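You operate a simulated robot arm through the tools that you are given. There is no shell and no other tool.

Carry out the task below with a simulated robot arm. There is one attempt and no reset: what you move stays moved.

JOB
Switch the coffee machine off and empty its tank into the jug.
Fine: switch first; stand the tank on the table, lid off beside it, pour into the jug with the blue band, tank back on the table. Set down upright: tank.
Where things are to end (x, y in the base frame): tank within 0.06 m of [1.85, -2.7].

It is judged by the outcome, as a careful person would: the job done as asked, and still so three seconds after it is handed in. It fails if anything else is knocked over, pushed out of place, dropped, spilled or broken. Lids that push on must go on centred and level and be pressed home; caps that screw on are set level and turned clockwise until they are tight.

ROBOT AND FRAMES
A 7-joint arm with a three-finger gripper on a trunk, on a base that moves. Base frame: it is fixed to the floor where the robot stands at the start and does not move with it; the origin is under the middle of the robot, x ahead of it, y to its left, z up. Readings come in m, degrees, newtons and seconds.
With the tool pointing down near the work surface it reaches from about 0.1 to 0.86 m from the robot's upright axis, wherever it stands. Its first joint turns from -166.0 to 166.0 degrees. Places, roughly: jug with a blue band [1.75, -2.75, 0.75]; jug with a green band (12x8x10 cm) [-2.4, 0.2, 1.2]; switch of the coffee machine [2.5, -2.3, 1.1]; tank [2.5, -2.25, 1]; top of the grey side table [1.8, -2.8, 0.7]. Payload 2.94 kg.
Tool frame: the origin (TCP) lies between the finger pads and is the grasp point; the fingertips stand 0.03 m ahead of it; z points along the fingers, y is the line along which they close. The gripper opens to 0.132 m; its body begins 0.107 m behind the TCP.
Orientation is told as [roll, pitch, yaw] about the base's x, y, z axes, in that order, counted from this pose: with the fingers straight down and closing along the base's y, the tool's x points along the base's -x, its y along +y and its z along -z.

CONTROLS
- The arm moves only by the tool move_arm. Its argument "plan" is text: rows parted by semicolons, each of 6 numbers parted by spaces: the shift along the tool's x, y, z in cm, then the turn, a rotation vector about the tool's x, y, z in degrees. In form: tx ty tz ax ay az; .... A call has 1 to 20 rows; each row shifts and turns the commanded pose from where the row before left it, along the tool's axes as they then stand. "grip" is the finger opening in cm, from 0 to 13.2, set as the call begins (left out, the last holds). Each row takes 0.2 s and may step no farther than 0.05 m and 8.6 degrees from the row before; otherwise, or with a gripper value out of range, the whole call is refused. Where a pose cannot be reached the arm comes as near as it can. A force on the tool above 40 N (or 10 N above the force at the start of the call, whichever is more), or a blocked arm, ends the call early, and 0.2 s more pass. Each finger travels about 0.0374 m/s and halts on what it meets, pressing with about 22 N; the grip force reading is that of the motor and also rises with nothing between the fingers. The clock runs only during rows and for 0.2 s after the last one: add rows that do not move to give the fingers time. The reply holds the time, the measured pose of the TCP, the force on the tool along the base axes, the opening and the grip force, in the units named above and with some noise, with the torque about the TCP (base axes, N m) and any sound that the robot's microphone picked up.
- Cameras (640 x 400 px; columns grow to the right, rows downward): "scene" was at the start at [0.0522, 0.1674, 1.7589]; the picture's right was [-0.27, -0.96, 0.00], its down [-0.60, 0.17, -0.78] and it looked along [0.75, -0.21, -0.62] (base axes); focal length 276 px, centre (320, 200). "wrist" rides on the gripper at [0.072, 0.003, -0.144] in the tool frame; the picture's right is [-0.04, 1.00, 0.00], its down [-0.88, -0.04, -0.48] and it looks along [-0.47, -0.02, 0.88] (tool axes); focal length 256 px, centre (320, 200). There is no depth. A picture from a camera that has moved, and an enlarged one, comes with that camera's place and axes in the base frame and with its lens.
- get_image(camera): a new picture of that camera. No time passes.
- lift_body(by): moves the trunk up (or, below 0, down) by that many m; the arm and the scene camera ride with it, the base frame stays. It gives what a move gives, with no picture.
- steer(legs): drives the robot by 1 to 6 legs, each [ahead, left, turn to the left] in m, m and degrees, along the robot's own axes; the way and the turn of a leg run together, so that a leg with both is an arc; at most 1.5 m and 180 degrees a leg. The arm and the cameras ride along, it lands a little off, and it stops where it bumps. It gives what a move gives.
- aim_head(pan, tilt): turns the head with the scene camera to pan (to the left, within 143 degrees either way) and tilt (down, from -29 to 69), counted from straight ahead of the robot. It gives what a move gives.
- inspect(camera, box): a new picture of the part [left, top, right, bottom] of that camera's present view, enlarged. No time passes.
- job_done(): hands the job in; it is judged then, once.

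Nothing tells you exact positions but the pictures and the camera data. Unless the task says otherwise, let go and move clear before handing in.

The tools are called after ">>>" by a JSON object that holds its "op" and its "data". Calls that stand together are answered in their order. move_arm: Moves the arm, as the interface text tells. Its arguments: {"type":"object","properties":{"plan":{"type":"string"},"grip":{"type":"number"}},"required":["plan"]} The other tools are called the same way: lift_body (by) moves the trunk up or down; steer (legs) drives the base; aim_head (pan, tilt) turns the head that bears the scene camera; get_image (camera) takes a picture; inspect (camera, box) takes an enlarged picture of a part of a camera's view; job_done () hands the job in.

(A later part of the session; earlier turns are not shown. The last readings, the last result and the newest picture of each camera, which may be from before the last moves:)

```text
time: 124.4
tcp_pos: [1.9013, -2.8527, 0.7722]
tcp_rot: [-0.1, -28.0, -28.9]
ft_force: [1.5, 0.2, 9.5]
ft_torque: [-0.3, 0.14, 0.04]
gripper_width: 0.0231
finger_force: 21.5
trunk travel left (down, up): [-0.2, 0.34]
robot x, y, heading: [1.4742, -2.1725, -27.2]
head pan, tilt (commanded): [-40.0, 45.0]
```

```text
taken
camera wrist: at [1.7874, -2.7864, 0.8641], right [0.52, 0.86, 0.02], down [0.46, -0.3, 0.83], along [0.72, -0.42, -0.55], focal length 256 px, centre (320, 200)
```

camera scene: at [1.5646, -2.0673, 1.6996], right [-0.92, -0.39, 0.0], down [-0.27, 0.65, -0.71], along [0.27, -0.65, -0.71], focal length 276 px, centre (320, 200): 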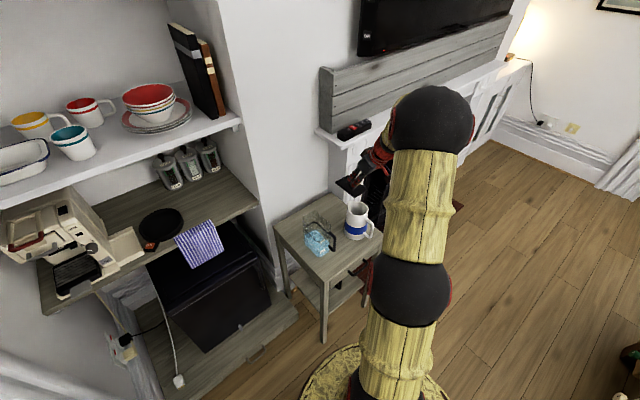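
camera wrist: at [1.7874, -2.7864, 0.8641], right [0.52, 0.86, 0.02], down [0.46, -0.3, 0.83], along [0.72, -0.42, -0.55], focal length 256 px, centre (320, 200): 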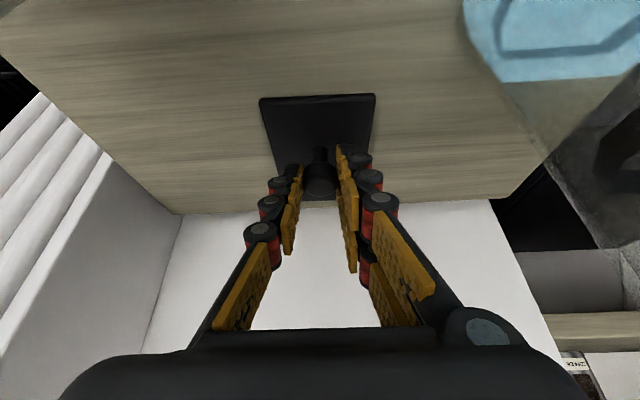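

Contact: the lid rests on the table. Easing off slightly and releasing it.

>>> {"op": "move_arm", "data": {"plan": "-0.1 0 -0.18 0 0 0; 0 0 0 0 0 0"}}

>>> {"op": "move_arm", "data": {"plan": "0 0 0 0 0 0; 0 0 0 0 0 0; 0 0 0 0 0 0; 0 0 0 0 0 0", "grip": 6}}

>>> {"op": "get_image", "data": {"camera": "wrist"}}

```text
time: 125.0
tcp_pos: [1.8992, -2.852, 0.7707]
tcp_rot: [0.2, -27.8, -29.0]
ft_force: [0.1, -0.6, 3.1]
ft_torque: [-0.14, -0.02, -0.04]
gripper_width: 0.0233
finger_force: 22.5
trunk travel left (down, up): [-0.2, 0.34]
robot x, y, heading: [1.4716, -2.1762, -27.2]
head pan, tilt (commanded): [-40.0, 45.0]
```

```text
time: 126.0
tcp_pos: [1.9017, -2.8526, 0.771]
tcp_rot: [0.2, -27.8, -29.1]
ft_force: [0.0, -1.0, 0.3]
ft_torque: [0.01, 0.01, -0.02]
gripper_width: 0.0602
finger_force: 0.0
trunk travel left (down, up): [-0.2, 0.34]
robot x, y, heading: [1.475, -2.1751, -27.0]
head pan, tilt (commanded): [-40.0, 45.0]
```

```text
taken
camera wrist: at [1.7872, -2.7863, 0.8646], right [0.52, 0.85, 0.02], down [0.47, -0.3, 0.83], along [0.72, -0.42, -0.56], focal length 256 px, centre (320, 200)
```

wrist: 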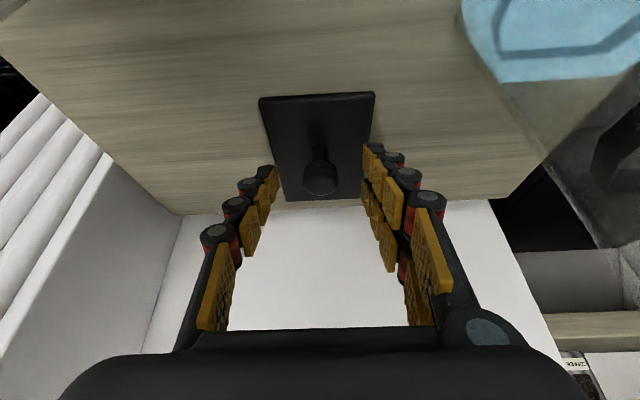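

The lid lies flat behind, clear of tank and jug. Now I rise straight up and away from it.

>>> {"op": "move_arm", "data": {"plan": "-1 0 -1.9 0 0 0; -2.1 0 -3.98 0 0 0; -2.1 0 -3.98 0 0 0; -2.1 0 -3.98 0 0 0; -2.1 0 -3.98 0 0 0; -2.1 0 -3.98 0 0 0; 0 0 0 0 0 0", "grip": 13.2}}

>>> {"op": "get_image", "data": {"camera": "wrist"}}

```text
time: 127.6
tcp_pos: [1.9028, -2.8517, 1.017]
tcp_rot: [0.2, -27.8, -29.1]
ft_force: [0.9, -0.1, 0.0]
ft_torque: [0.01, -0.01, 0.0]
gripper_width: 0.1319
finger_force: 0.0
trunk travel left (down, up): [-0.2, 0.34]
robot x, y, heading: [1.4739, -2.174, -27.4]
head pan, tilt (commanded): [-40.0, 45.0]
```

```text
taken
camera wrist: at [1.7884, -2.7851, 1.1101], right [0.52, 0.85, 0.02], down [0.47, -0.3, 0.83], along [0.72, -0.42, -0.56], focal length 256 px, centre (320, 200)
```

wrist: 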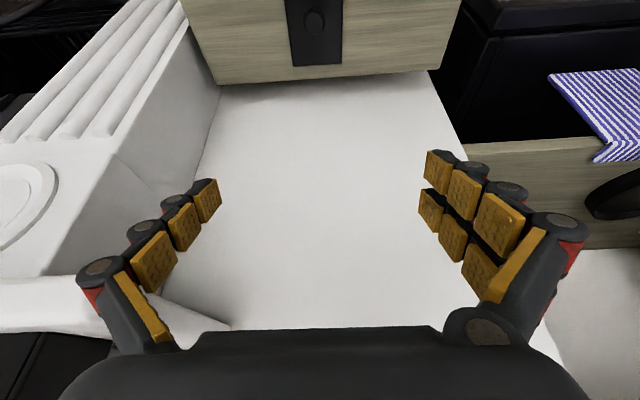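

Moving back toward the tank for an overhead view of it.

>>> {"op": "move_arm", "data": {"plan": "3.94 1.58 -2.07 0 0 0; 3.94 1.58 -2.07 0 0 0; 3.94 1.58 -2.07 0 0 0; 3.94 1.58 -2.07 0 0 0; 3.94 1.58 -2.07 0 0 0; 3.94 1.58 -2.07 0 0 0; 0 0 0 0 0 0"}}

>>> {"op": "get_image", "data": {"camera": "wrist"}}

>>> {"op": "get_image", "data": {"camera": "scene"}}

```text
time: 129.2
tcp_pos: [1.7143, -2.6414, 1.016]
tcp_rot: [0.1, -27.9, -29.2]
ft_force: [0.1, 0.1, 0.3]
ft_torque: [-0.02, -0.02, 0.02]
gripper_width: 0.1319
finger_force: 0.0
trunk travel left (down, up): [-0.2, 0.34]
robot x, y, heading: [1.4738, -2.1748, -27.4]
head pan, tilt (commanded): [-40.0, 45.0]
```

```text
taken
camera wrist: at [1.6011, -2.5742, 1.1093], right [0.52, 0.86, 0.02], down [0.47, -0.3, 0.83], along [0.72, -0.42, -0.56], focal length 256 px, centre (320, 200)
```

wrist: 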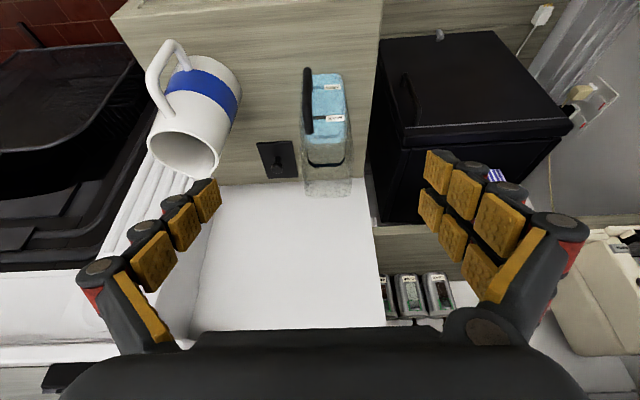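

```text
taken
camera scene: at [1.5643, -2.0663, 1.6996], right [-0.92, -0.39, 0.0], down [-0.27, 0.65, -0.71], along [0.27, -0.65, -0.71], focal length 276 px, centre (320, 200)
```

scene: 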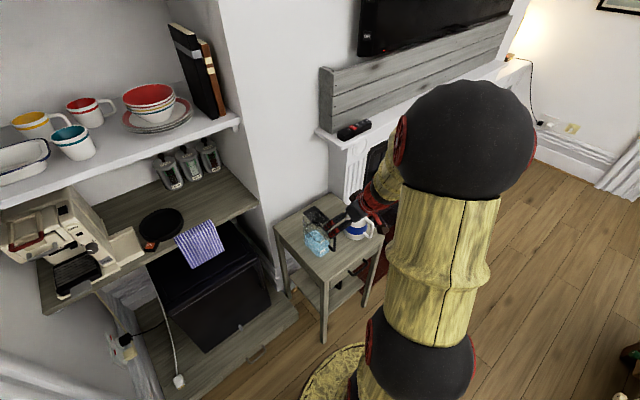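

The overhead view shows tank, lid and jug all standing properly. Zooming in on the tank's rim and position.

>>> {"op": "inspect", "data": {"camera": "wrist", "box": [140, 30, 380, 210]}}

>>> {"op": "inspect", "data": {"camera": "wrist", "box": [280, 50, 370, 210]}}

```text
2.22 times, centred on (260, 120) of wrist
camera zoom: at [1.6011, -2.5742, 1.1093], right [0.52, 0.86, 0.02], down [0.47, -0.3, 0.83], along [0.72, -0.42, -0.56], focal length 569 px, centre (453, 378)
```

zoom: 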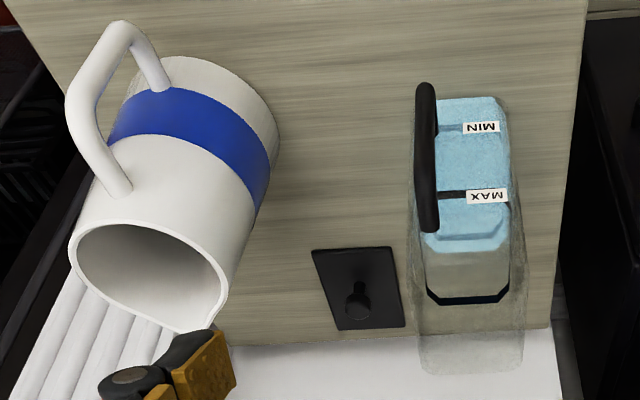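

```text
2.50 times, centred on (325, 130) of wrist
camera zoom: at [1.6011, -2.5742, 1.1093], right [0.52, 0.86, 0.02], down [0.47, -0.3, 0.83], along [0.72, -0.42, -0.56], focal length 640 px, centre (308, 375)
```

zoom: 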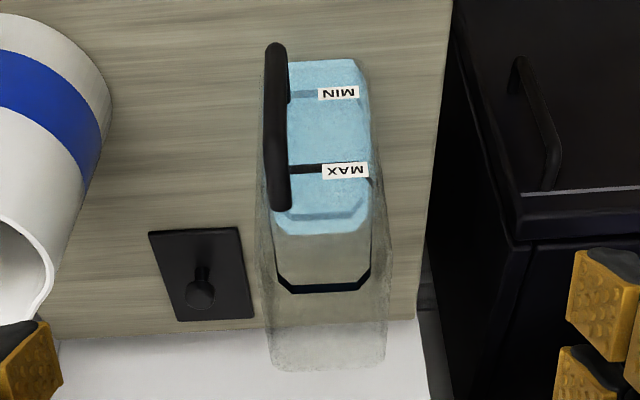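

Tank centre is at about [1.848, -2.706], the jug's mouth centre at F≈2.82, R≈1.76 with rim z≈0.874. I'll now square the hand up and bring it to about 13° below level for a two-sided grip of the tank body.

>>> {"op": "move_arm", "data": {"plan": "0 0 0 -1 0 -1.9; 0 0 -1 0 -7 0; 0 0 -1 0 -7 0; 0 0 0 0 -7 0; 0 0 0 0 -7 0; 0 0 0 0 -7 0; 0 0 0 0 -7 0; 0 0 0 0 -7 0; 0 0 0 0 0 0"}}

>>> {"op": "get_image", "data": {"camera": "wrist"}}

```text
time: 131.2
tcp_pos: [1.7034, -2.6363, 1.0349]
tcp_rot: [0.6, -76.9, -27.4]
ft_force: [-0.3, -0.3, 0.3]
ft_torque: [-0.03, 0.01, 0.02]
gripper_width: 0.1319
finger_force: 0.0
trunk travel left (down, up): [-0.2, 0.34]
robot x, y, heading: [1.4773, -2.1748, -27.3]
head pan, tilt (commanded): [-40.0, 45.0]
```

```text
taken
camera wrist: at [1.5658, -2.5628, 0.996], right [0.46, 0.89, 0.04], down [-0.25, 0.08, 0.96], along [0.85, -0.46, 0.26], focal length 256 px, centre (320, 200)
```

wrist: 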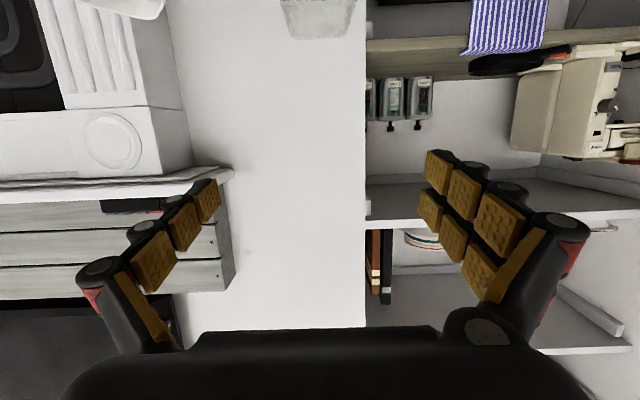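

At 13° below level. Moving forward over the tank at this height.

>>> {"op": "move_arm", "data": {"plan": "-0.8 0.1 3.6 0 0 0; -0.8 0.1 3.6 0 0 0; -0.8 0.1 3.6 0 0 0; -0.8 0.1 3.4 0 0 0; 0 0 0 0 0 0"}}

>>> {"op": "lift_body", "data": {"by": -0.1}}

>>> {"op": "get_image", "data": {"camera": "wrist"}}

>>> {"op": "inspect", "data": {"camera": "scene", "box": [270, 130, 410, 270]}}

```text
time: 132.4
tcp_pos: [1.8347, -2.6993, 1.0335]
tcp_rot: [0.8, -76.8, -27.5]
ft_force: [-0.8, 0.7, -0.5]
ft_torque: [0.02, -0.05, -0.02]
gripper_width: 0.1319
finger_force: 0.0
trunk travel left (down, up): [-0.2, 0.34]
robot x, y, heading: [1.4718, -2.1753, -27.2]
head pan, tilt (commanded): [-40.0, 45.0]
```

```text
time: 133.7
tcp_pos: [1.833, -2.6975, 0.9337]
tcp_rot: [0.7, -76.8, -27.4]
ft_force: [-0.1, -0.3, -0.1]
ft_torque: [0.0, 0.02, 0.03]
gripper_width: 0.1319
finger_force: 0.0
trunk travel left (down, up): [-0.1, 0.44]
robot x, y, heading: [1.4732, -2.1738, -27.4]
head pan, tilt (commanded): [-40.0, 45.0]
```

```text
taken
camera wrist: at [1.6961, -2.6246, 0.8965], right [0.46, 0.89, 0.04], down [-0.25, 0.08, 0.96], along [0.85, -0.45, 0.26], focal length 256 px, centre (320, 200)
```

wrist: 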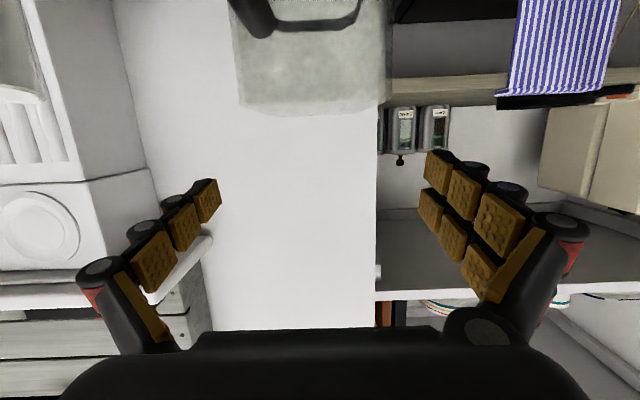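

```text
2.86 times, centred on (340, 200) of scene
camera zoom: at [1.5646, -2.0666, 1.5997], right [-0.92, -0.39, 0.0], down [-0.27, 0.65, -0.71], along [0.27, -0.65, -0.71], focal length 789 px, centre (263, 200)
```

zoom: 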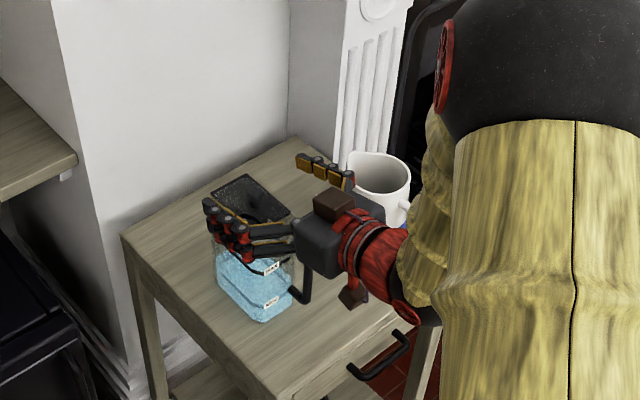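

The fingers straddle the tank's sides evenly. Lowering alongside it in steps.

>>> {"op": "move_arm", "data": {"plan": "1.95 0 0.46 0 0 0; 1.95 0 0.46 0 0 0; 1.95 0 0.46 0 0 0; 0 0 0 0 0 0"}}

>>> {"op": "get_image", "data": {"camera": "wrist"}}

>>> {"op": "inspect", "data": {"camera": "scene", "box": [270, 130, 410, 270]}}

```text
time: 134.7
tcp_pos: [1.8343, -2.6985, 0.8736]
tcp_rot: [0.6, -76.9, -27.4]
ft_force: [-0.2, 0.0, 0.1]
ft_torque: [-0.03, 0.01, 0.02]
gripper_width: 0.1319
finger_force: 0.1
trunk travel left (down, up): [-0.1, 0.44]
robot x, y, heading: [1.4724, -2.178, -27.1]
head pan, tilt (commanded): [-40.0, 45.0]
```

```text
taken
camera wrist: at [1.6956, -2.6254, 0.8364], right [0.46, 0.89, 0.04], down [-0.25, 0.08, 0.96], along [0.85, -0.46, 0.26], focal length 256 px, centre (320, 200)
```

wrist: 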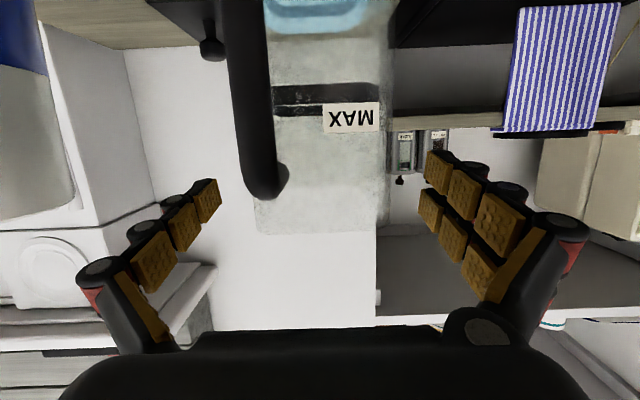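

```text
2.86 times, centred on (340, 200) of scene
camera zoom: at [1.5647, -2.0669, 1.5996], right [-0.92, -0.39, 0.0], down [-0.27, 0.65, -0.71], along [0.27, -0.65, -0.71], focal length 789 px, centre (263, 200)
```

zoom: 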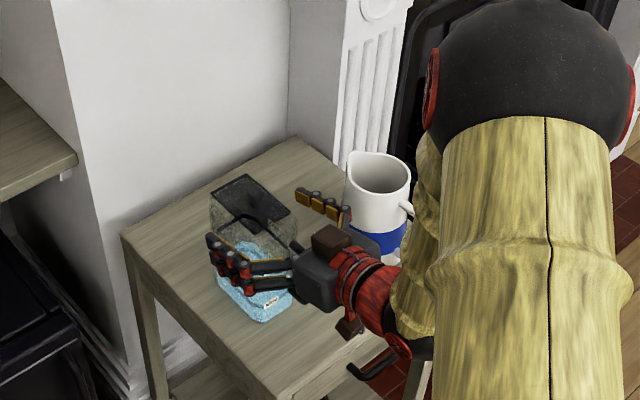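

Clear on both sides, handle inside the palm space. Continuing down to mid-body height.

>>> {"op": "move_arm", "data": {"plan": "1.95 0 0.46 0 0 0; 1.95 0 0.46 0 0 0; 1.95 0 0.46 0 0 0; 0.8 0 0.19 0 0 0; 0 0 0 0 0 0"}}

>>> {"op": "get_image", "data": {"camera": "wrist"}}

>>> {"op": "inspect", "data": {"camera": "scene", "box": [270, 130, 410, 270]}}

```text
time: 135.9
tcp_pos: [1.8345, -2.6985, 0.8057]
tcp_rot: [0.6, -76.9, -27.5]
ft_force: [0.3, 0.5, 0.6]
ft_torque: [-0.02, 0.02, 0.03]
gripper_width: 0.132
finger_force: 0.1
trunk travel left (down, up): [-0.1, 0.44]
robot x, y, heading: [1.4742, -2.1768, -27.2]
head pan, tilt (commanded): [-40.0, 45.0]
```

```text
taken
camera wrist: at [1.6964, -2.6247, 0.7674], right [0.46, 0.89, 0.04], down [-0.25, 0.08, 0.96], along [0.85, -0.46, 0.26], focal length 256 px, centre (320, 200)
```

wrist: 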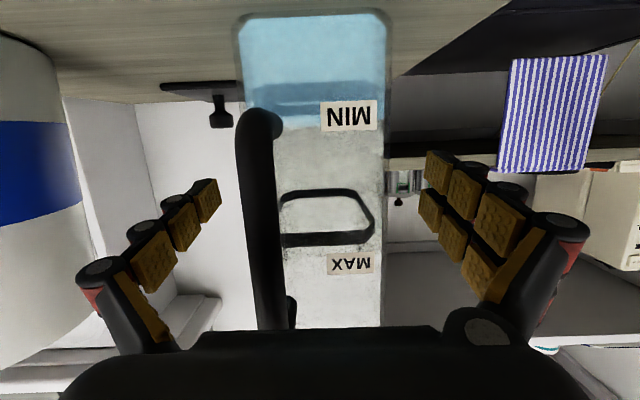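

```text
2.86 times, centred on (340, 200) of scene
camera zoom: at [1.5647, -2.0668, 1.5996], right [-0.92, -0.39, 0.0], down [-0.27, 0.65, -0.71], along [0.27, -0.65, -0.71], focal length 789 px, centre (263, 200)
```

zoom: 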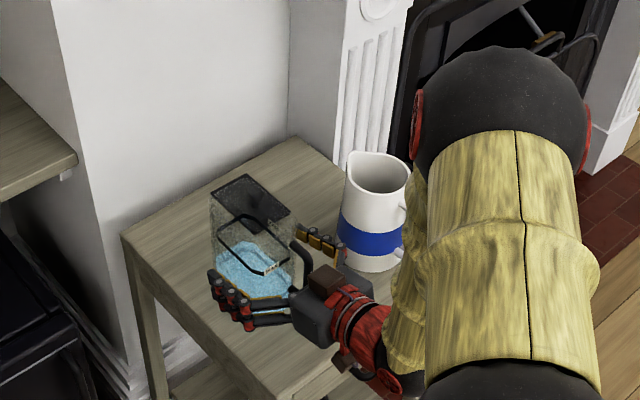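

The fingers are at mid-height on both sides. Closing on the tank body.

>>> {"op": "move_arm", "data": {"plan": "0 0 0 0 0 0; 0 0 0 0 0 0; 0 0 0 0 0 0; 0 0 0 0 0 0; 0 0 0 0 0 0; 0 0 0 0 0 0; 0 0 0 0 0 0", "grip": 0}}

>>> {"op": "get_image", "data": {"camera": "wrist"}}

>>> {"op": "inspect", "data": {"camera": "scene", "box": [270, 130, 410, 270]}}

```text
time: 137.5
tcp_pos: [1.8346, -2.6984, 0.8057]
tcp_rot: [0.6, -76.9, -27.5]
ft_force: [-1.2, -0.3, 0.1]
ft_torque: [0.01, 0.02, -0.07]
gripper_width: 0.0694
finger_force: 21.7
trunk travel left (down, up): [-0.1, 0.44]
robot x, y, heading: [1.4706, -2.1735, -27.5]
head pan, tilt (commanded): [-40.0, 45.0]
```

```text
taken
camera wrist: at [1.6962, -2.6246, 0.7676], right [0.46, 0.89, 0.04], down [-0.25, 0.08, 0.96], along [0.85, -0.46, 0.26], focal length 256 px, centre (320, 200)
```

wrist: 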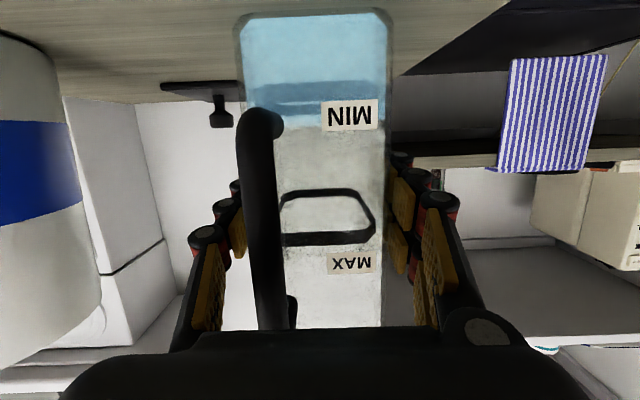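

```text
2.86 times, centred on (340, 200) of scene
camera zoom: at [1.5646, -2.0668, 1.5996], right [-0.92, -0.39, 0.0], down [-0.27, 0.65, -0.71], along [0.27, -0.65, -0.71], focal length 789 px, centre (263, 200)
```

zoom: 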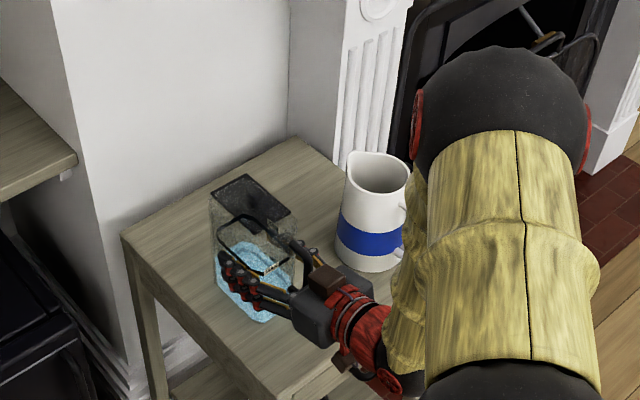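

Firm grip on the body (6.9 cm). Lifting 3 cm and checking.

>>> {"op": "move_arm", "data": {"plan": "-0.97 0 -0.23 0 0 0; -0.97 0 -0.23 0 0 0; -0.97 0 -0.23 0 0 0; 0 0 0 0 0 0"}}

>>> {"op": "get_image", "data": {"camera": "wrist"}}

>>> {"op": "inspect", "data": {"camera": "scene", "box": [270, 130, 410, 270]}}

```text
time: 138.5
tcp_pos: [1.8354, -2.6969, 0.8335]
tcp_rot: [0.8, -76.9, -27.5]
ft_force: [0.8, 0.2, -5.1]
ft_torque: [0.01, 0.01, 0.01]
gripper_width: 0.0695
finger_force: 21.9
trunk travel left (down, up): [-0.1, 0.44]
robot x, y, heading: [1.4746, -2.1762, -27.1]
head pan, tilt (commanded): [-40.0, 45.0]
```

```text
taken
camera wrist: at [1.6967, -2.6245, 0.7967], right [0.46, 0.89, 0.04], down [-0.25, 0.08, 0.96], along [0.85, -0.46, 0.26], focal length 256 px, centre (320, 200)
```

wrist: 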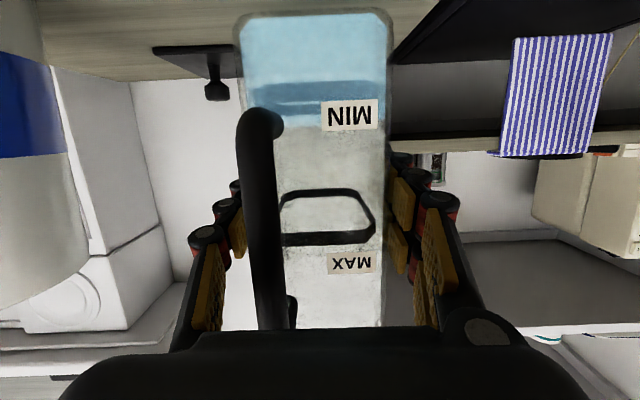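

```text
2.86 times, centred on (340, 200) of scene
camera zoom: at [1.5649, -2.0669, 1.5996], right [-0.92, -0.39, 0.0], down [-0.27, 0.65, -0.71], along [0.27, -0.65, -0.71], focal length 789 px, centre (263, 200)
```

zoom: 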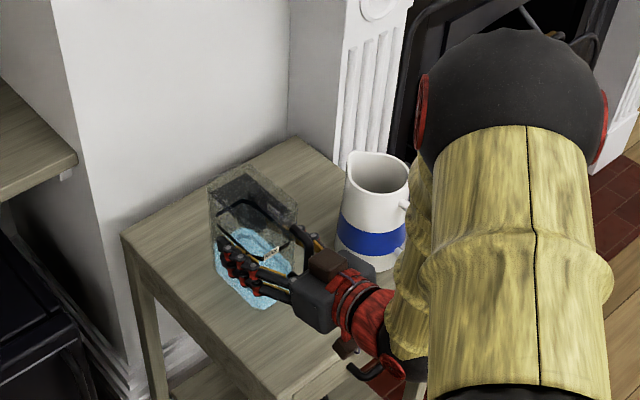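

Held firmly and steady. I'll now raise it a bit more and draw it back slightly, then begin rolling it to the right while still beside the jug (well short of the pouring angle).

>>> {"op": "move_arm", "data": {"plan": "-1.6 0 -0.4 0 0 0; -2.2 0 -1.8 0 0 0; -2.2 0 -2.4 0 0 0; -1.4 0 -2.6 0 0 0; -1.26 0 -2.56 0 0 0; 0 0 0 0 0 0"}}

>>> {"op": "inspect", "data": {"camera": "scene", "box": [270, 130, 410, 270]}}

```text
time: 139.9
tcp_pos: [1.7669, -2.6647, 0.9427]
tcp_rot: [0.7, -76.8, -27.5]
ft_force: [-1.1, 0.8, -4.0]
ft_torque: [0.0, 0.05, 0.04]
gripper_width: 0.0695
finger_force: 21.6
trunk travel left (down, up): [-0.1, 0.44]
robot x, y, heading: [1.4727, -2.175, -27.2]
head pan, tilt (commanded): [-40.0, 45.0]
```

```text
2.86 times, centred on (340, 200) of scene
camera zoom: at [1.5645, -2.0666, 1.5996], right [-0.92, -0.39, 0.0], down [-0.27, 0.65, -0.71], along [0.27, -0.65, -0.71], focal length 789 px, centre (263, 200)
```

zoom: 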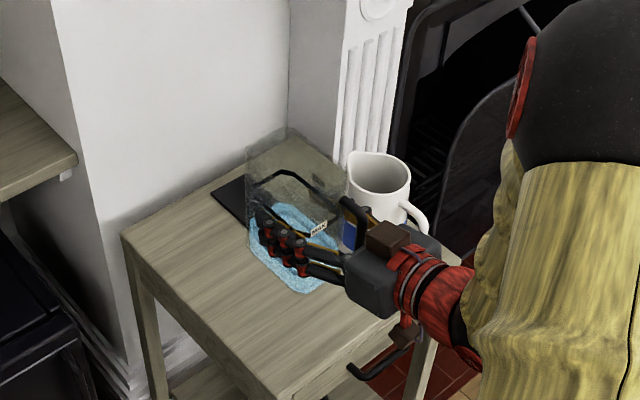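

In place. Rolling the first 15° and checking the direction.

>>> {"op": "move_arm", "data": {"plan": "0 0 0 0 0 5; 0 0 0 0 0 5; 0 0 0 0 0 5; 0 0 0 0 0 0"}}

>>> {"op": "get_image", "data": {"camera": "wrist"}}

>>> {"op": "inspect", "data": {"camera": "scene", "box": [270, 130, 410, 270]}}

```text
time: 140.9
tcp_pos: [1.7668, -2.6651, 0.9427]
tcp_rot: [48.3, -70.0, -76.9]
ft_force: [-0.4, -0.4, -4.6]
ft_torque: [0.05, 0.02, 0.01]
gripper_width: 0.0694
finger_force: 22.1
trunk travel left (down, up): [-0.1, 0.44]
robot x, y, heading: [1.4752, -2.1775, -27.1]
head pan, tilt (commanded): [-40.0, 45.0]
```

```text
taken
camera wrist: at [1.6376, -2.5745, 0.9076], right [0.49, 0.82, 0.3], down [-0.36, -0.12, 0.92], along [0.79, -0.56, 0.24], focal length 256 px, centre (320, 200)
```

wrist: 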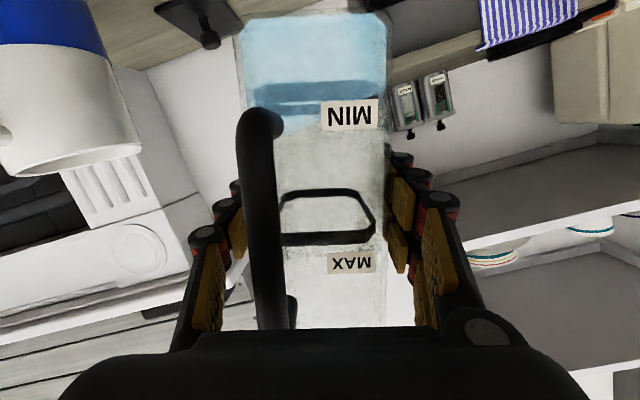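

```text
2.86 times, centred on (340, 200) of scene
camera zoom: at [1.5648, -2.067, 1.5996], right [-0.92, -0.39, 0.0], down [-0.27, 0.65, -0.71], along [0.27, -0.65, -0.71], focal length 789 px, centre (263, 200)
```

zoom: 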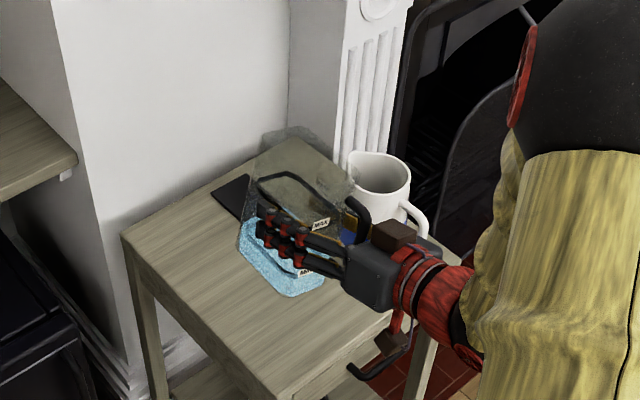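

It tips to the right as intended. Rolling on to 50°.

>>> {"op": "move_arm", "data": {"plan": "0 0 0 0 0 5; 0 0 0 0 0 5; 0 0 0 0 0 5; 0 0 0 0 0 5; 0 0 0 0 0 5; 0 0 0 0 0 5; 0 0 0 0 0 5; 0 0 0 0 0 0"}}

>>> {"op": "get_image", "data": {"camera": "wrist"}}

>>> {"op": "inspect", "data": {"camera": "scene", "box": [270, 130, 410, 270]}}

```text
time: 142.7
tcp_pos: [1.767, -2.6639, 0.9421]
tcp_rot: [73.1, -38.5, -106.2]
ft_force: [-0.1, -0.1, -5.0]
ft_torque: [0.03, 0.05, -0.03]
gripper_width: 0.0698
finger_force: 22.2
trunk travel left (down, up): [-0.1, 0.44]
robot x, y, heading: [1.4732, -2.1729, -27.0]
head pan, tilt (commanded): [-40.0, 45.0]
```

```text
taken
camera wrist: at [1.6594, -2.5453, 0.9321], right [0.44, 0.46, 0.77], down [-0.62, -0.47, 0.63], along [0.65, -0.75, 0.08], focal length 256 px, centre (320, 200)
```

wrist: 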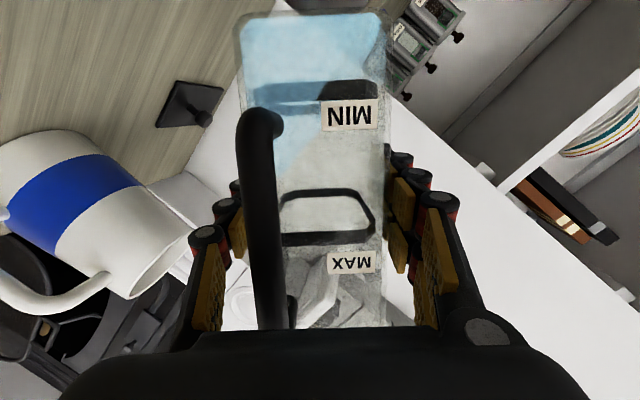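

```text
2.86 times, centred on (340, 200) of scene
camera zoom: at [1.5648, -2.067, 1.5996], right [-0.92, -0.39, 0.0], down [-0.27, 0.65, -0.71], along [0.27, -0.65, -0.71], focal length 789 px, centre (263, 200)
```

zoom: 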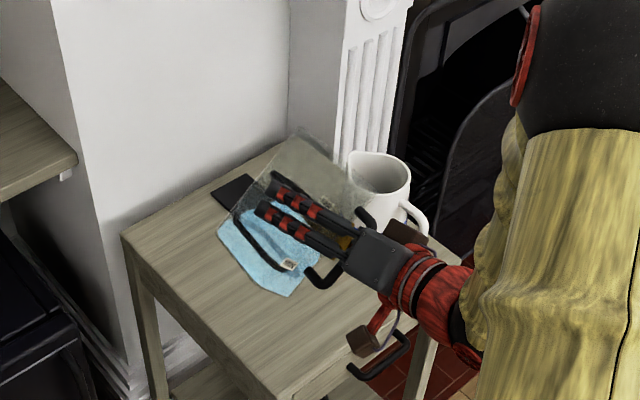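

At 50° the water surface is still well below the lip. Now moving right so that the pouring corner comes over the jug's mouth.

>>> {"op": "move_arm", "data": {"plan": "-1.43 -1.2 0 0 0 0; -1.43 -1.2 0 0 0 0; -1.43 -1.2 0 0 0 0; -1.43 -1.2 0 0 0 0; 0 0 0 0 0 0"}}

>>> {"op": "get_image", "data": {"camera": "wrist"}}

>>> {"op": "inspect", "data": {"camera": "scene", "box": [270, 130, 410, 270]}}

```text
time: 143.9
tcp_pos: [1.7346, -2.7305, 0.9408]
tcp_rot: [72.9, -38.6, -106.1]
ft_force: [-0.4, -1.3, -5.4]
ft_torque: [-0.02, 0.04, 0.02]
gripper_width: 0.0696
finger_force: 22.0
trunk travel left (down, up): [-0.1, 0.44]
robot x, y, heading: [1.4737, -2.1737, -27.3]
head pan, tilt (commanded): [-40.0, 45.0]
```

```text
taken
camera wrist: at [1.6259, -2.6124, 0.9309], right [0.44, 0.46, 0.77], down [-0.62, -0.47, 0.63], along [0.65, -0.75, 0.08], focal length 256 px, centre (320, 200)
```

wrist: 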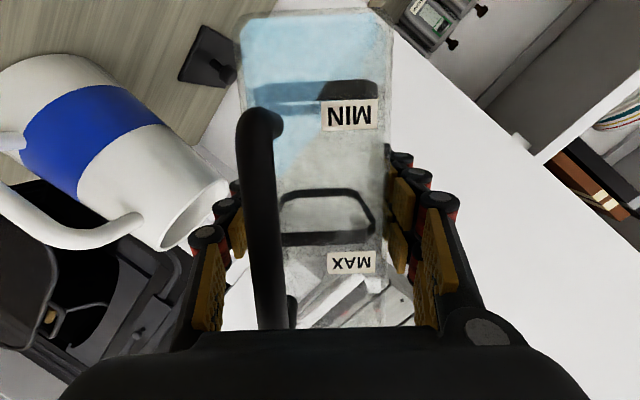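

```text
2.86 times, centred on (340, 200) of scene
camera zoom: at [1.5647, -2.0673, 1.5997], right [-0.92, -0.39, 0.0], down [-0.27, 0.65, -0.71], along [0.27, -0.65, -0.71], focal length 789 px, centre (263, 200)
```

zoom: 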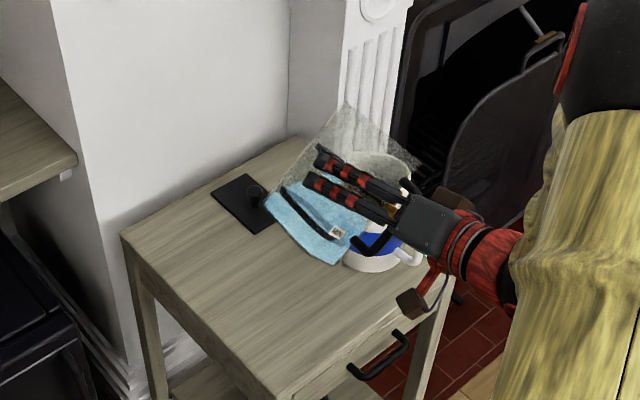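

Zooming in to check where the lip lies relative to the jug's mouth.

>>> {"op": "inspect", "data": {"camera": "scene", "box": [325, 155, 385, 230]}}

>>> {"op": "inspect", "data": {"camera": "wrist", "box": [120, 130, 420, 340]}}

```text
5.33 times, centred on (355, 192) of scene
camera zoom: at [1.5647, -2.0673, 1.5997], right [-0.92, -0.39, 0.0], down [-0.27, 0.65, -0.71], along [0.27, -0.65, -0.71], focal length 1473 px, centre (133, 240)
```

zoom: 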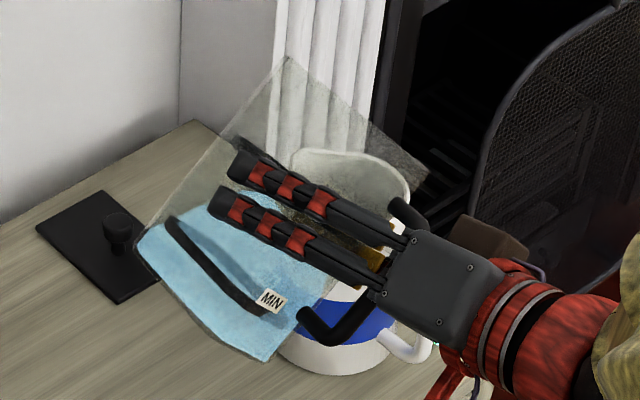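

```text
1.90 times, centred on (270, 235) of wrist
camera zoom: at [1.6259, -2.6124, 0.9309], right [0.44, 0.46, 0.77], down [-0.62, -0.47, 0.63], along [0.65, -0.75, 0.08], focal length 488 px, centre (415, 133)
```

zoom: 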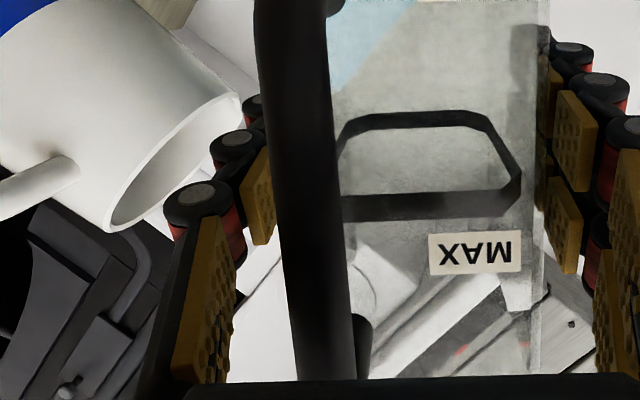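

The lip corner projects inside the mouth, about 2 cm left-far of its centre, as planned. I'll roll to 60° pivoting about that corner, then lower it close over the rim.

>>> {"op": "move_arm", "data": {"plan": "-0.13 0.31 0 0 0 2; -0.13 0.31 0 0 0 2; -0.13 0.31 0 0 0 2; -0.13 0.31 0 0 0 2; -0.13 0.31 0 0 0 2; 0 0 0 0 0 0"}}

>>> {"op": "inspect", "data": {"camera": "scene", "box": [325, 155, 385, 230]}}

>>> {"op": "get_image", "data": {"camera": "wrist"}}

```text
time: 145.3
tcp_pos: [1.7393, -2.73, 0.9572]
tcp_rot: [74.9, -28.9, -109.3]
ft_force: [0.2, 0.2, -4.3]
ft_torque: [0.01, 0.07, 0.02]
gripper_width: 0.0696
finger_force: 22.3
trunk travel left (down, up): [-0.1, 0.44]
robot x, y, heading: [1.474, -2.1726, -27.5]
head pan, tilt (commanded): [-40.0, 45.0]
```

```text
5.33 times, centred on (355, 192) of scene
camera zoom: at [1.5648, -2.067, 1.5996], right [-0.92, -0.39, 0.0], down [-0.27, 0.65, -0.71], along [0.27, -0.65, -0.71], focal length 1473 px, centre (133, 240)
```

zoom: 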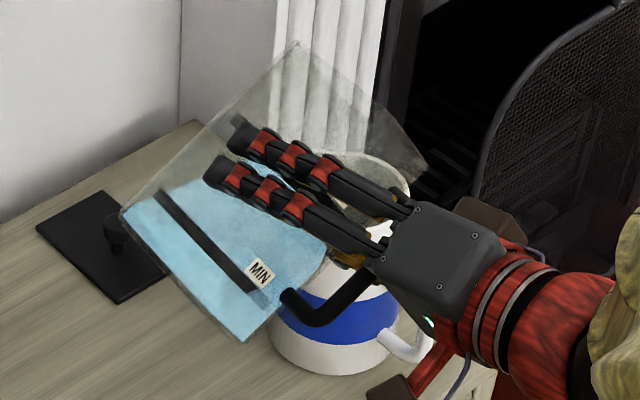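

```text
taken
camera wrist: at [1.6364, -2.6054, 0.9578], right [0.39, 0.32, 0.86], down [-0.68, -0.53, 0.5], along [0.62, -0.79, 0.01], focal length 256 px, centre (320, 200)
```

wrist: 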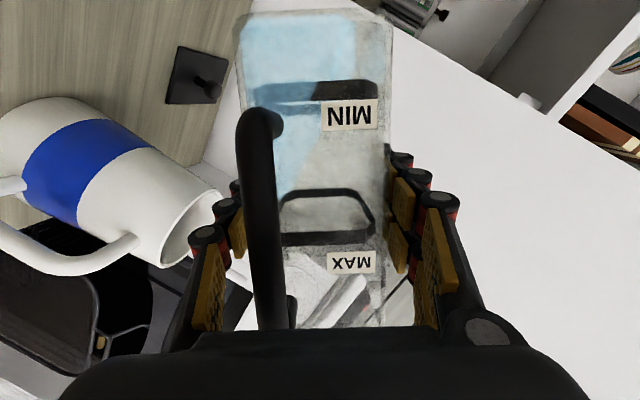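

Still no water at the lip, geometry as predicted. Lowering the corner to about 3.5 cm above the jug's rim.

>>> {"op": "move_arm", "data": {"plan": "0.55 -0.95 0.26 0 0 0; 0.55 -0.95 0.26 0 0 0; 0.55 -0.95 0.26 0 0 0; 0.55 -0.95 0.26 0 0 0; 0 0 0 0 0 0"}}

>>> {"op": "inspect", "data": {"camera": "scene", "box": [325, 155, 385, 230]}}

>>> {"op": "inspect", "data": {"camera": "wrist", "box": [0, 60, 400, 340]}}

```text
time: 146.5
tcp_pos: [1.7391, -2.7294, 0.9123]
tcp_rot: [74.9, -29.0, -109.4]
ft_force: [-0.9, -0.4, -4.6]
ft_torque: [-0.03, 0.05, 0.02]
gripper_width: 0.0696
finger_force: 22.1
trunk travel left (down, up): [-0.1, 0.44]
robot x, y, heading: [1.474, -2.1731, -27.4]
head pan, tilt (commanded): [-40.0, 45.0]
```

```text
5.33 times, centred on (355, 192) of scene
camera zoom: at [1.5648, -2.0673, 1.5996], right [-0.92, -0.39, 0.0], down [-0.27, 0.65, -0.71], along [0.27, -0.65, -0.71], focal length 1473 px, centre (133, 240)
```

zoom: 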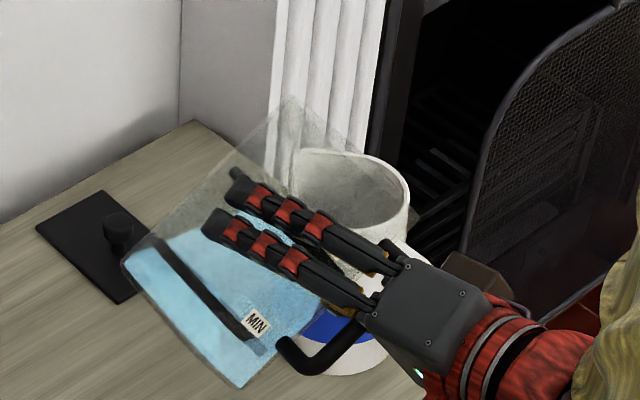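

```text
1.43 times, centred on (200, 200) of wrist
camera zoom: at [1.6358, -2.6055, 0.9122], right [0.39, 0.32, 0.86], down [-0.68, -0.53, 0.5], along [0.62, -0.79, 0.01], focal length 366 px, centre (491, 200)
```

zoom: 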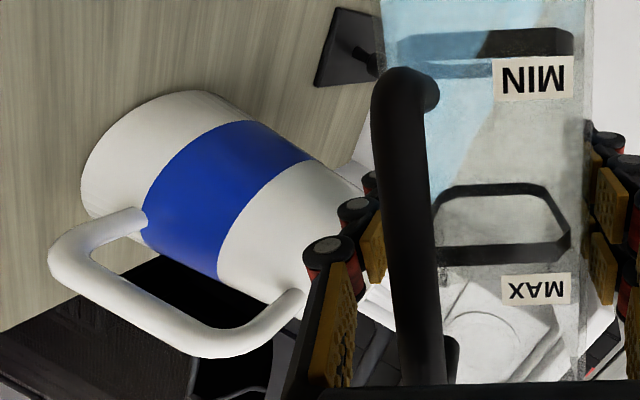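

Zooming in tightly on the lip against the jug's mouth.

>>> {"op": "inspect", "data": {"camera": "scene", "box": [348, 168, 380, 198]}}

```text
13.33 times, centred on (364, 183) of scene
camera zoom: at [1.5648, -2.0673, 1.5996], right [-0.92, -0.39, 0.0], down [-0.27, 0.65, -0.71], along [0.27, -0.65, -0.71], focal length 3683 px, centre (-267, 427)
```

zoom: 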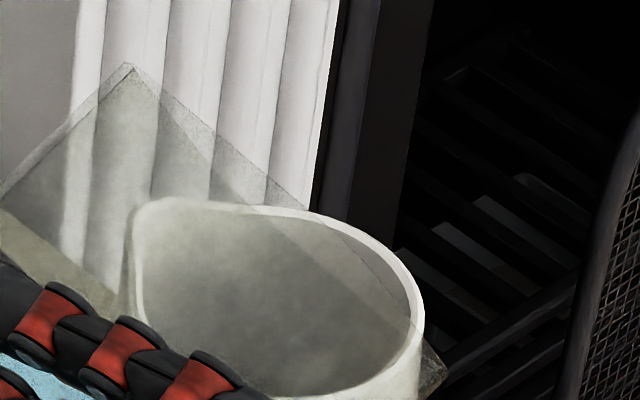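

The pouring corner is over the mouth, a little left of centre — just right. Beginning the pour: rolling at 1° per step, pivoting about that corner.

>>> {"op": "move_arm", "data": {"plan": "-0.065 0.154 0 0 0 1; -0.065 0.154 0 0 0 1; -0.065 0.154 0 0 0 1; -0.065 0.154 0 0 0 1; -0.065 0.154 0 0 0 1; -0.065 0.154 0 0 0 1; -0.065 0.154 0 0 0 1; -0.065 0.154 0 0 0 1; -0.065 0.154 0 0 0 1; -0.065 0.154 0 0 0 1; 0 0 0 0 0 0"}}

>>> {"op": "inspect", "data": {"camera": "scene", "box": [325, 155, 385, 230]}}

>>> {"op": "get_image", "data": {"camera": "wrist"}}

```text
time: 148.9
tcp_pos: [1.7408, -2.7305, 0.9281]
tcp_rot: [75.9, -19.3, -112.1]
ft_force: [0.0, -0.3, -4.6]
ft_torque: [-0.03, 0.08, 0.05]
gripper_width: 0.0693
finger_force: 22.3
trunk travel left (down, up): [-0.1, 0.44]
robot x, y, heading: [1.4716, -2.1731, -27.3]
head pan, tilt (commanded): [-40.0, 45.0]
```

```text
5.33 times, centred on (355, 192) of scene
camera zoom: at [1.5648, -2.067, 1.5996], right [-0.92, -0.39, 0.0], down [-0.27, 0.65, -0.71], along [0.27, -0.65, -0.71], focal length 1473 px, centre (133, 240)
```

zoom: 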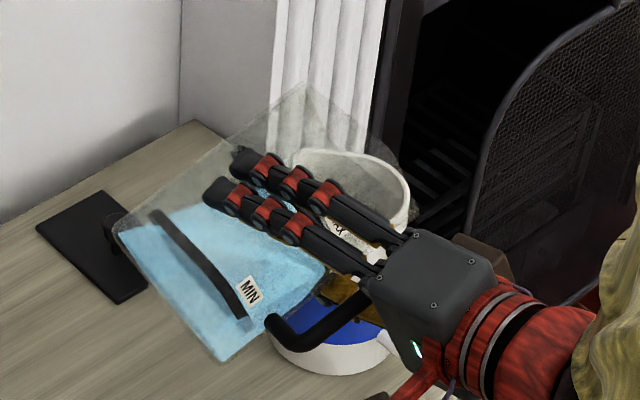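

```text
taken
camera wrist: at [1.6439, -2.6037, 0.9402], right [0.33, 0.17, 0.93], down [-0.74, -0.57, 0.36], along [0.59, -0.81, -0.06], focal length 256 px, centre (320, 200)
```

wrist: 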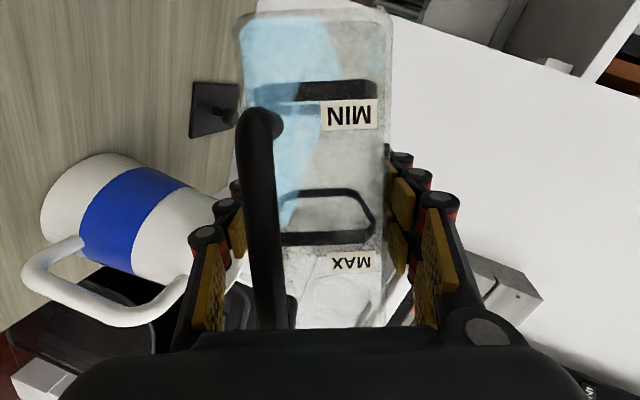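

At 70° the water reaches the MAX mark on the lower wall, no flow yet. Continuing at 1° per step.

>>> {"op": "move_arm", "data": {"plan": "-0.065 0.154 0 0 0 1; -0.065 0.154 0 0 0 1; -0.065 0.154 0 0 0 1; -0.065 0.154 0 0 0 1; -0.065 0.154 0 0 0 1; -0.065 0.154 0 0 0 1; -0.065 0.154 0 0 0 1; -0.065 0.154 0 0 0 1; 0 0 0 0 0 0"}}

>>> {"op": "inspect", "data": {"camera": "scene", "box": [325, 155, 385, 230]}}

>>> {"op": "get_image", "data": {"camera": "wrist"}}

```text
time: 150.9
tcp_pos: [1.7429, -2.7339, 0.9407]
tcp_rot: [76.5, -11.6, -114.2]
ft_force: [-0.7, -0.3, -4.1]
ft_torque: [-0.01, 0.07, 0.01]
gripper_width: 0.0697
finger_force: 22.0
trunk travel left (down, up): [-0.1, 0.44]
robot x, y, heading: [1.4744, -2.1759, -27.6]
head pan, tilt (commanded): [-40.0, 45.0]
```

```text
5.33 times, centred on (355, 192) of scene
camera zoom: at [1.5648, -2.067, 1.5996], right [-0.92, -0.39, 0.0], down [-0.27, 0.65, -0.71], along [0.27, -0.65, -0.71], focal length 1473 px, centre (133, 240)
```

zoom: 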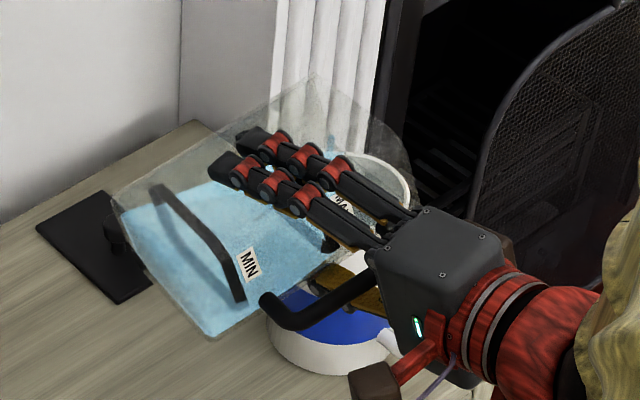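

```text
taken
camera wrist: at [1.6483, -2.6056, 0.9621], right [0.27, 0.04, 0.96], down [-0.78, -0.58, 0.25], along [0.57, -0.81, -0.13], focal length 256 px, centre (320, 200)
```

wrist: 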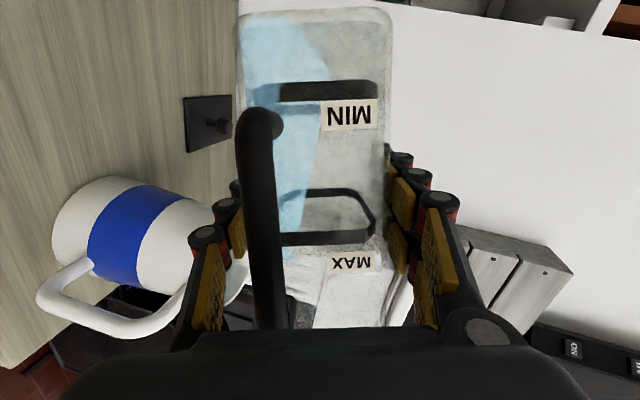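

At 78° the water is creeping toward the lip. Continuing slowly.

>>> {"op": "move_arm", "data": {"plan": "-0.065 0.154 0 0 0 1; -0.065 0.154 0 0 0 1; -0.065 0.154 0 0 0 1; -0.065 0.154 0 0 0 1; -0.065 0.154 0 0 0 1; -0.065 0.154 0 0 0 1; -0.065 0.154 0 0 0 1; 0 0 0 0 0 0"}}

>>> {"op": "inspect", "data": {"camera": "scene", "box": [325, 155, 385, 230]}}

>>> {"op": "get_image", "data": {"camera": "wrist"}}

```text
time: 152.7
tcp_pos: [1.7443, -2.7381, 0.9525]
tcp_rot: [76.8, -4.7, -115.7]
ft_force: [-0.3, 0.9, -3.1]
ft_torque: [0.02, 0.03, -0.02]
gripper_width: 0.0693
finger_force: 22.1
trunk travel left (down, up): [-0.1, 0.44]
robot x, y, heading: [1.4751, -2.1747, -27.4]
head pan, tilt (commanded): [-40.0, 45.0]
```

```text
5.33 times, centred on (355, 192) of scene
camera zoom: at [1.5647, -2.067, 1.5996], right [-0.92, -0.39, 0.0], down [-0.27, 0.65, -0.71], along [0.27, -0.65, -0.71], focal length 1473 px, centre (133, 240)
```

zoom: 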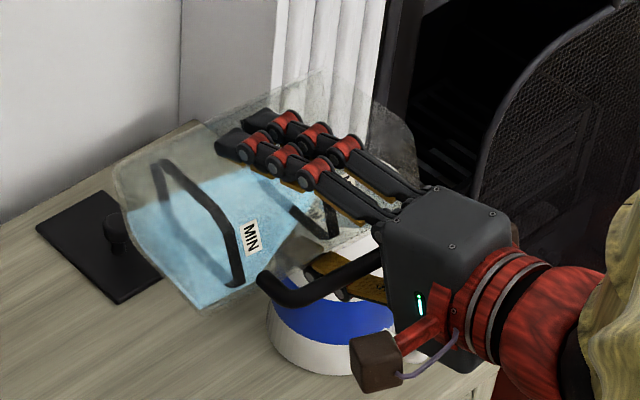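

```text
taken
camera wrist: at [1.6515, -2.6101, 0.9815], right [0.22, -0.07, 0.97], down [-0.8, -0.58, 0.14], along [0.55, -0.81, -0.18], focal length 256 px, centre (320, 200)
```

wrist: 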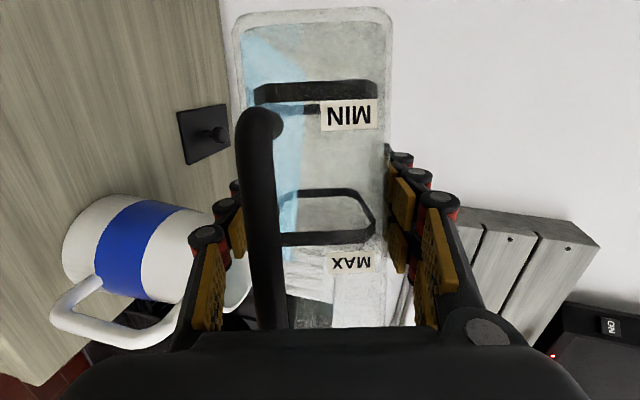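

The water is flowing: the weight has dropped to about 3 N and the level in the tank has fallen. Checking for any spill before going on.

>>> {"op": "inspect", "data": {"camera": "scene", "box": [348, 168, 380, 198]}}

>>> {"op": "inspect", "data": {"camera": "scene", "box": [300, 170, 390, 270]}}

>>> {"op": "inspect", "data": {"camera": "wrist", "box": [0, 60, 300, 390]}}

```text
13.33 times, centred on (364, 183) of scene
camera zoom: at [1.5647, -2.067, 1.5996], right [-0.92, -0.39, 0.0], down [-0.27, 0.65, -0.71], along [0.27, -0.65, -0.71], focal length 3683 px, centre (-267, 427)
```

zoom: 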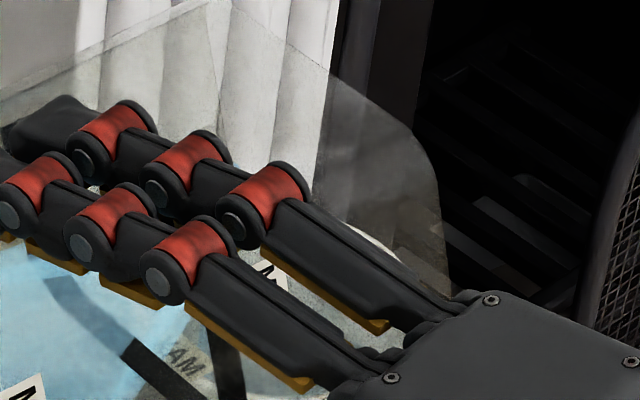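

```text
4.00 times, centred on (345, 220) of scene
camera zoom: at [1.5647, -2.067, 1.5996], right [-0.92, -0.39, 0.0], down [-0.27, 0.65, -0.71], along [0.27, -0.65, -0.71], focal length 1105 px, centre (220, 120)
```

zoom: 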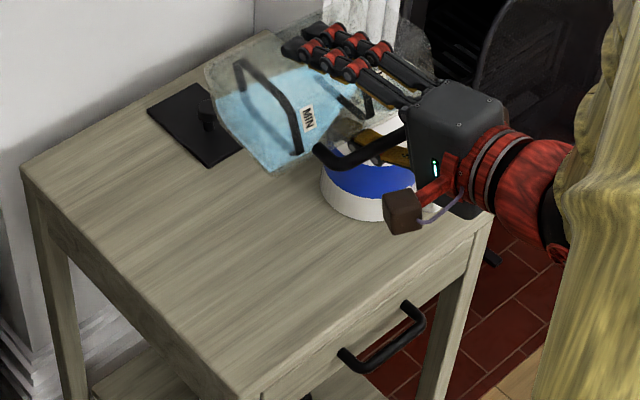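

```text
1.21 times, centred on (150, 225) of wrist
camera zoom: at [1.6515, -2.6101, 0.9815], right [0.22, -0.07, 0.97], down [-0.8, -0.58, 0.14], along [0.55, -0.81, -0.18], focal length 310 px, centre (526, 170)
```

zoom: 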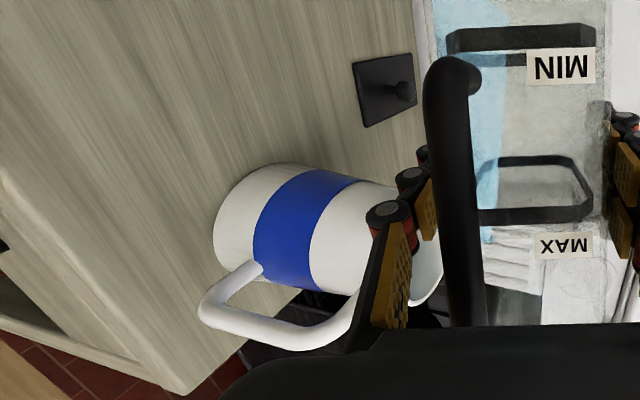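

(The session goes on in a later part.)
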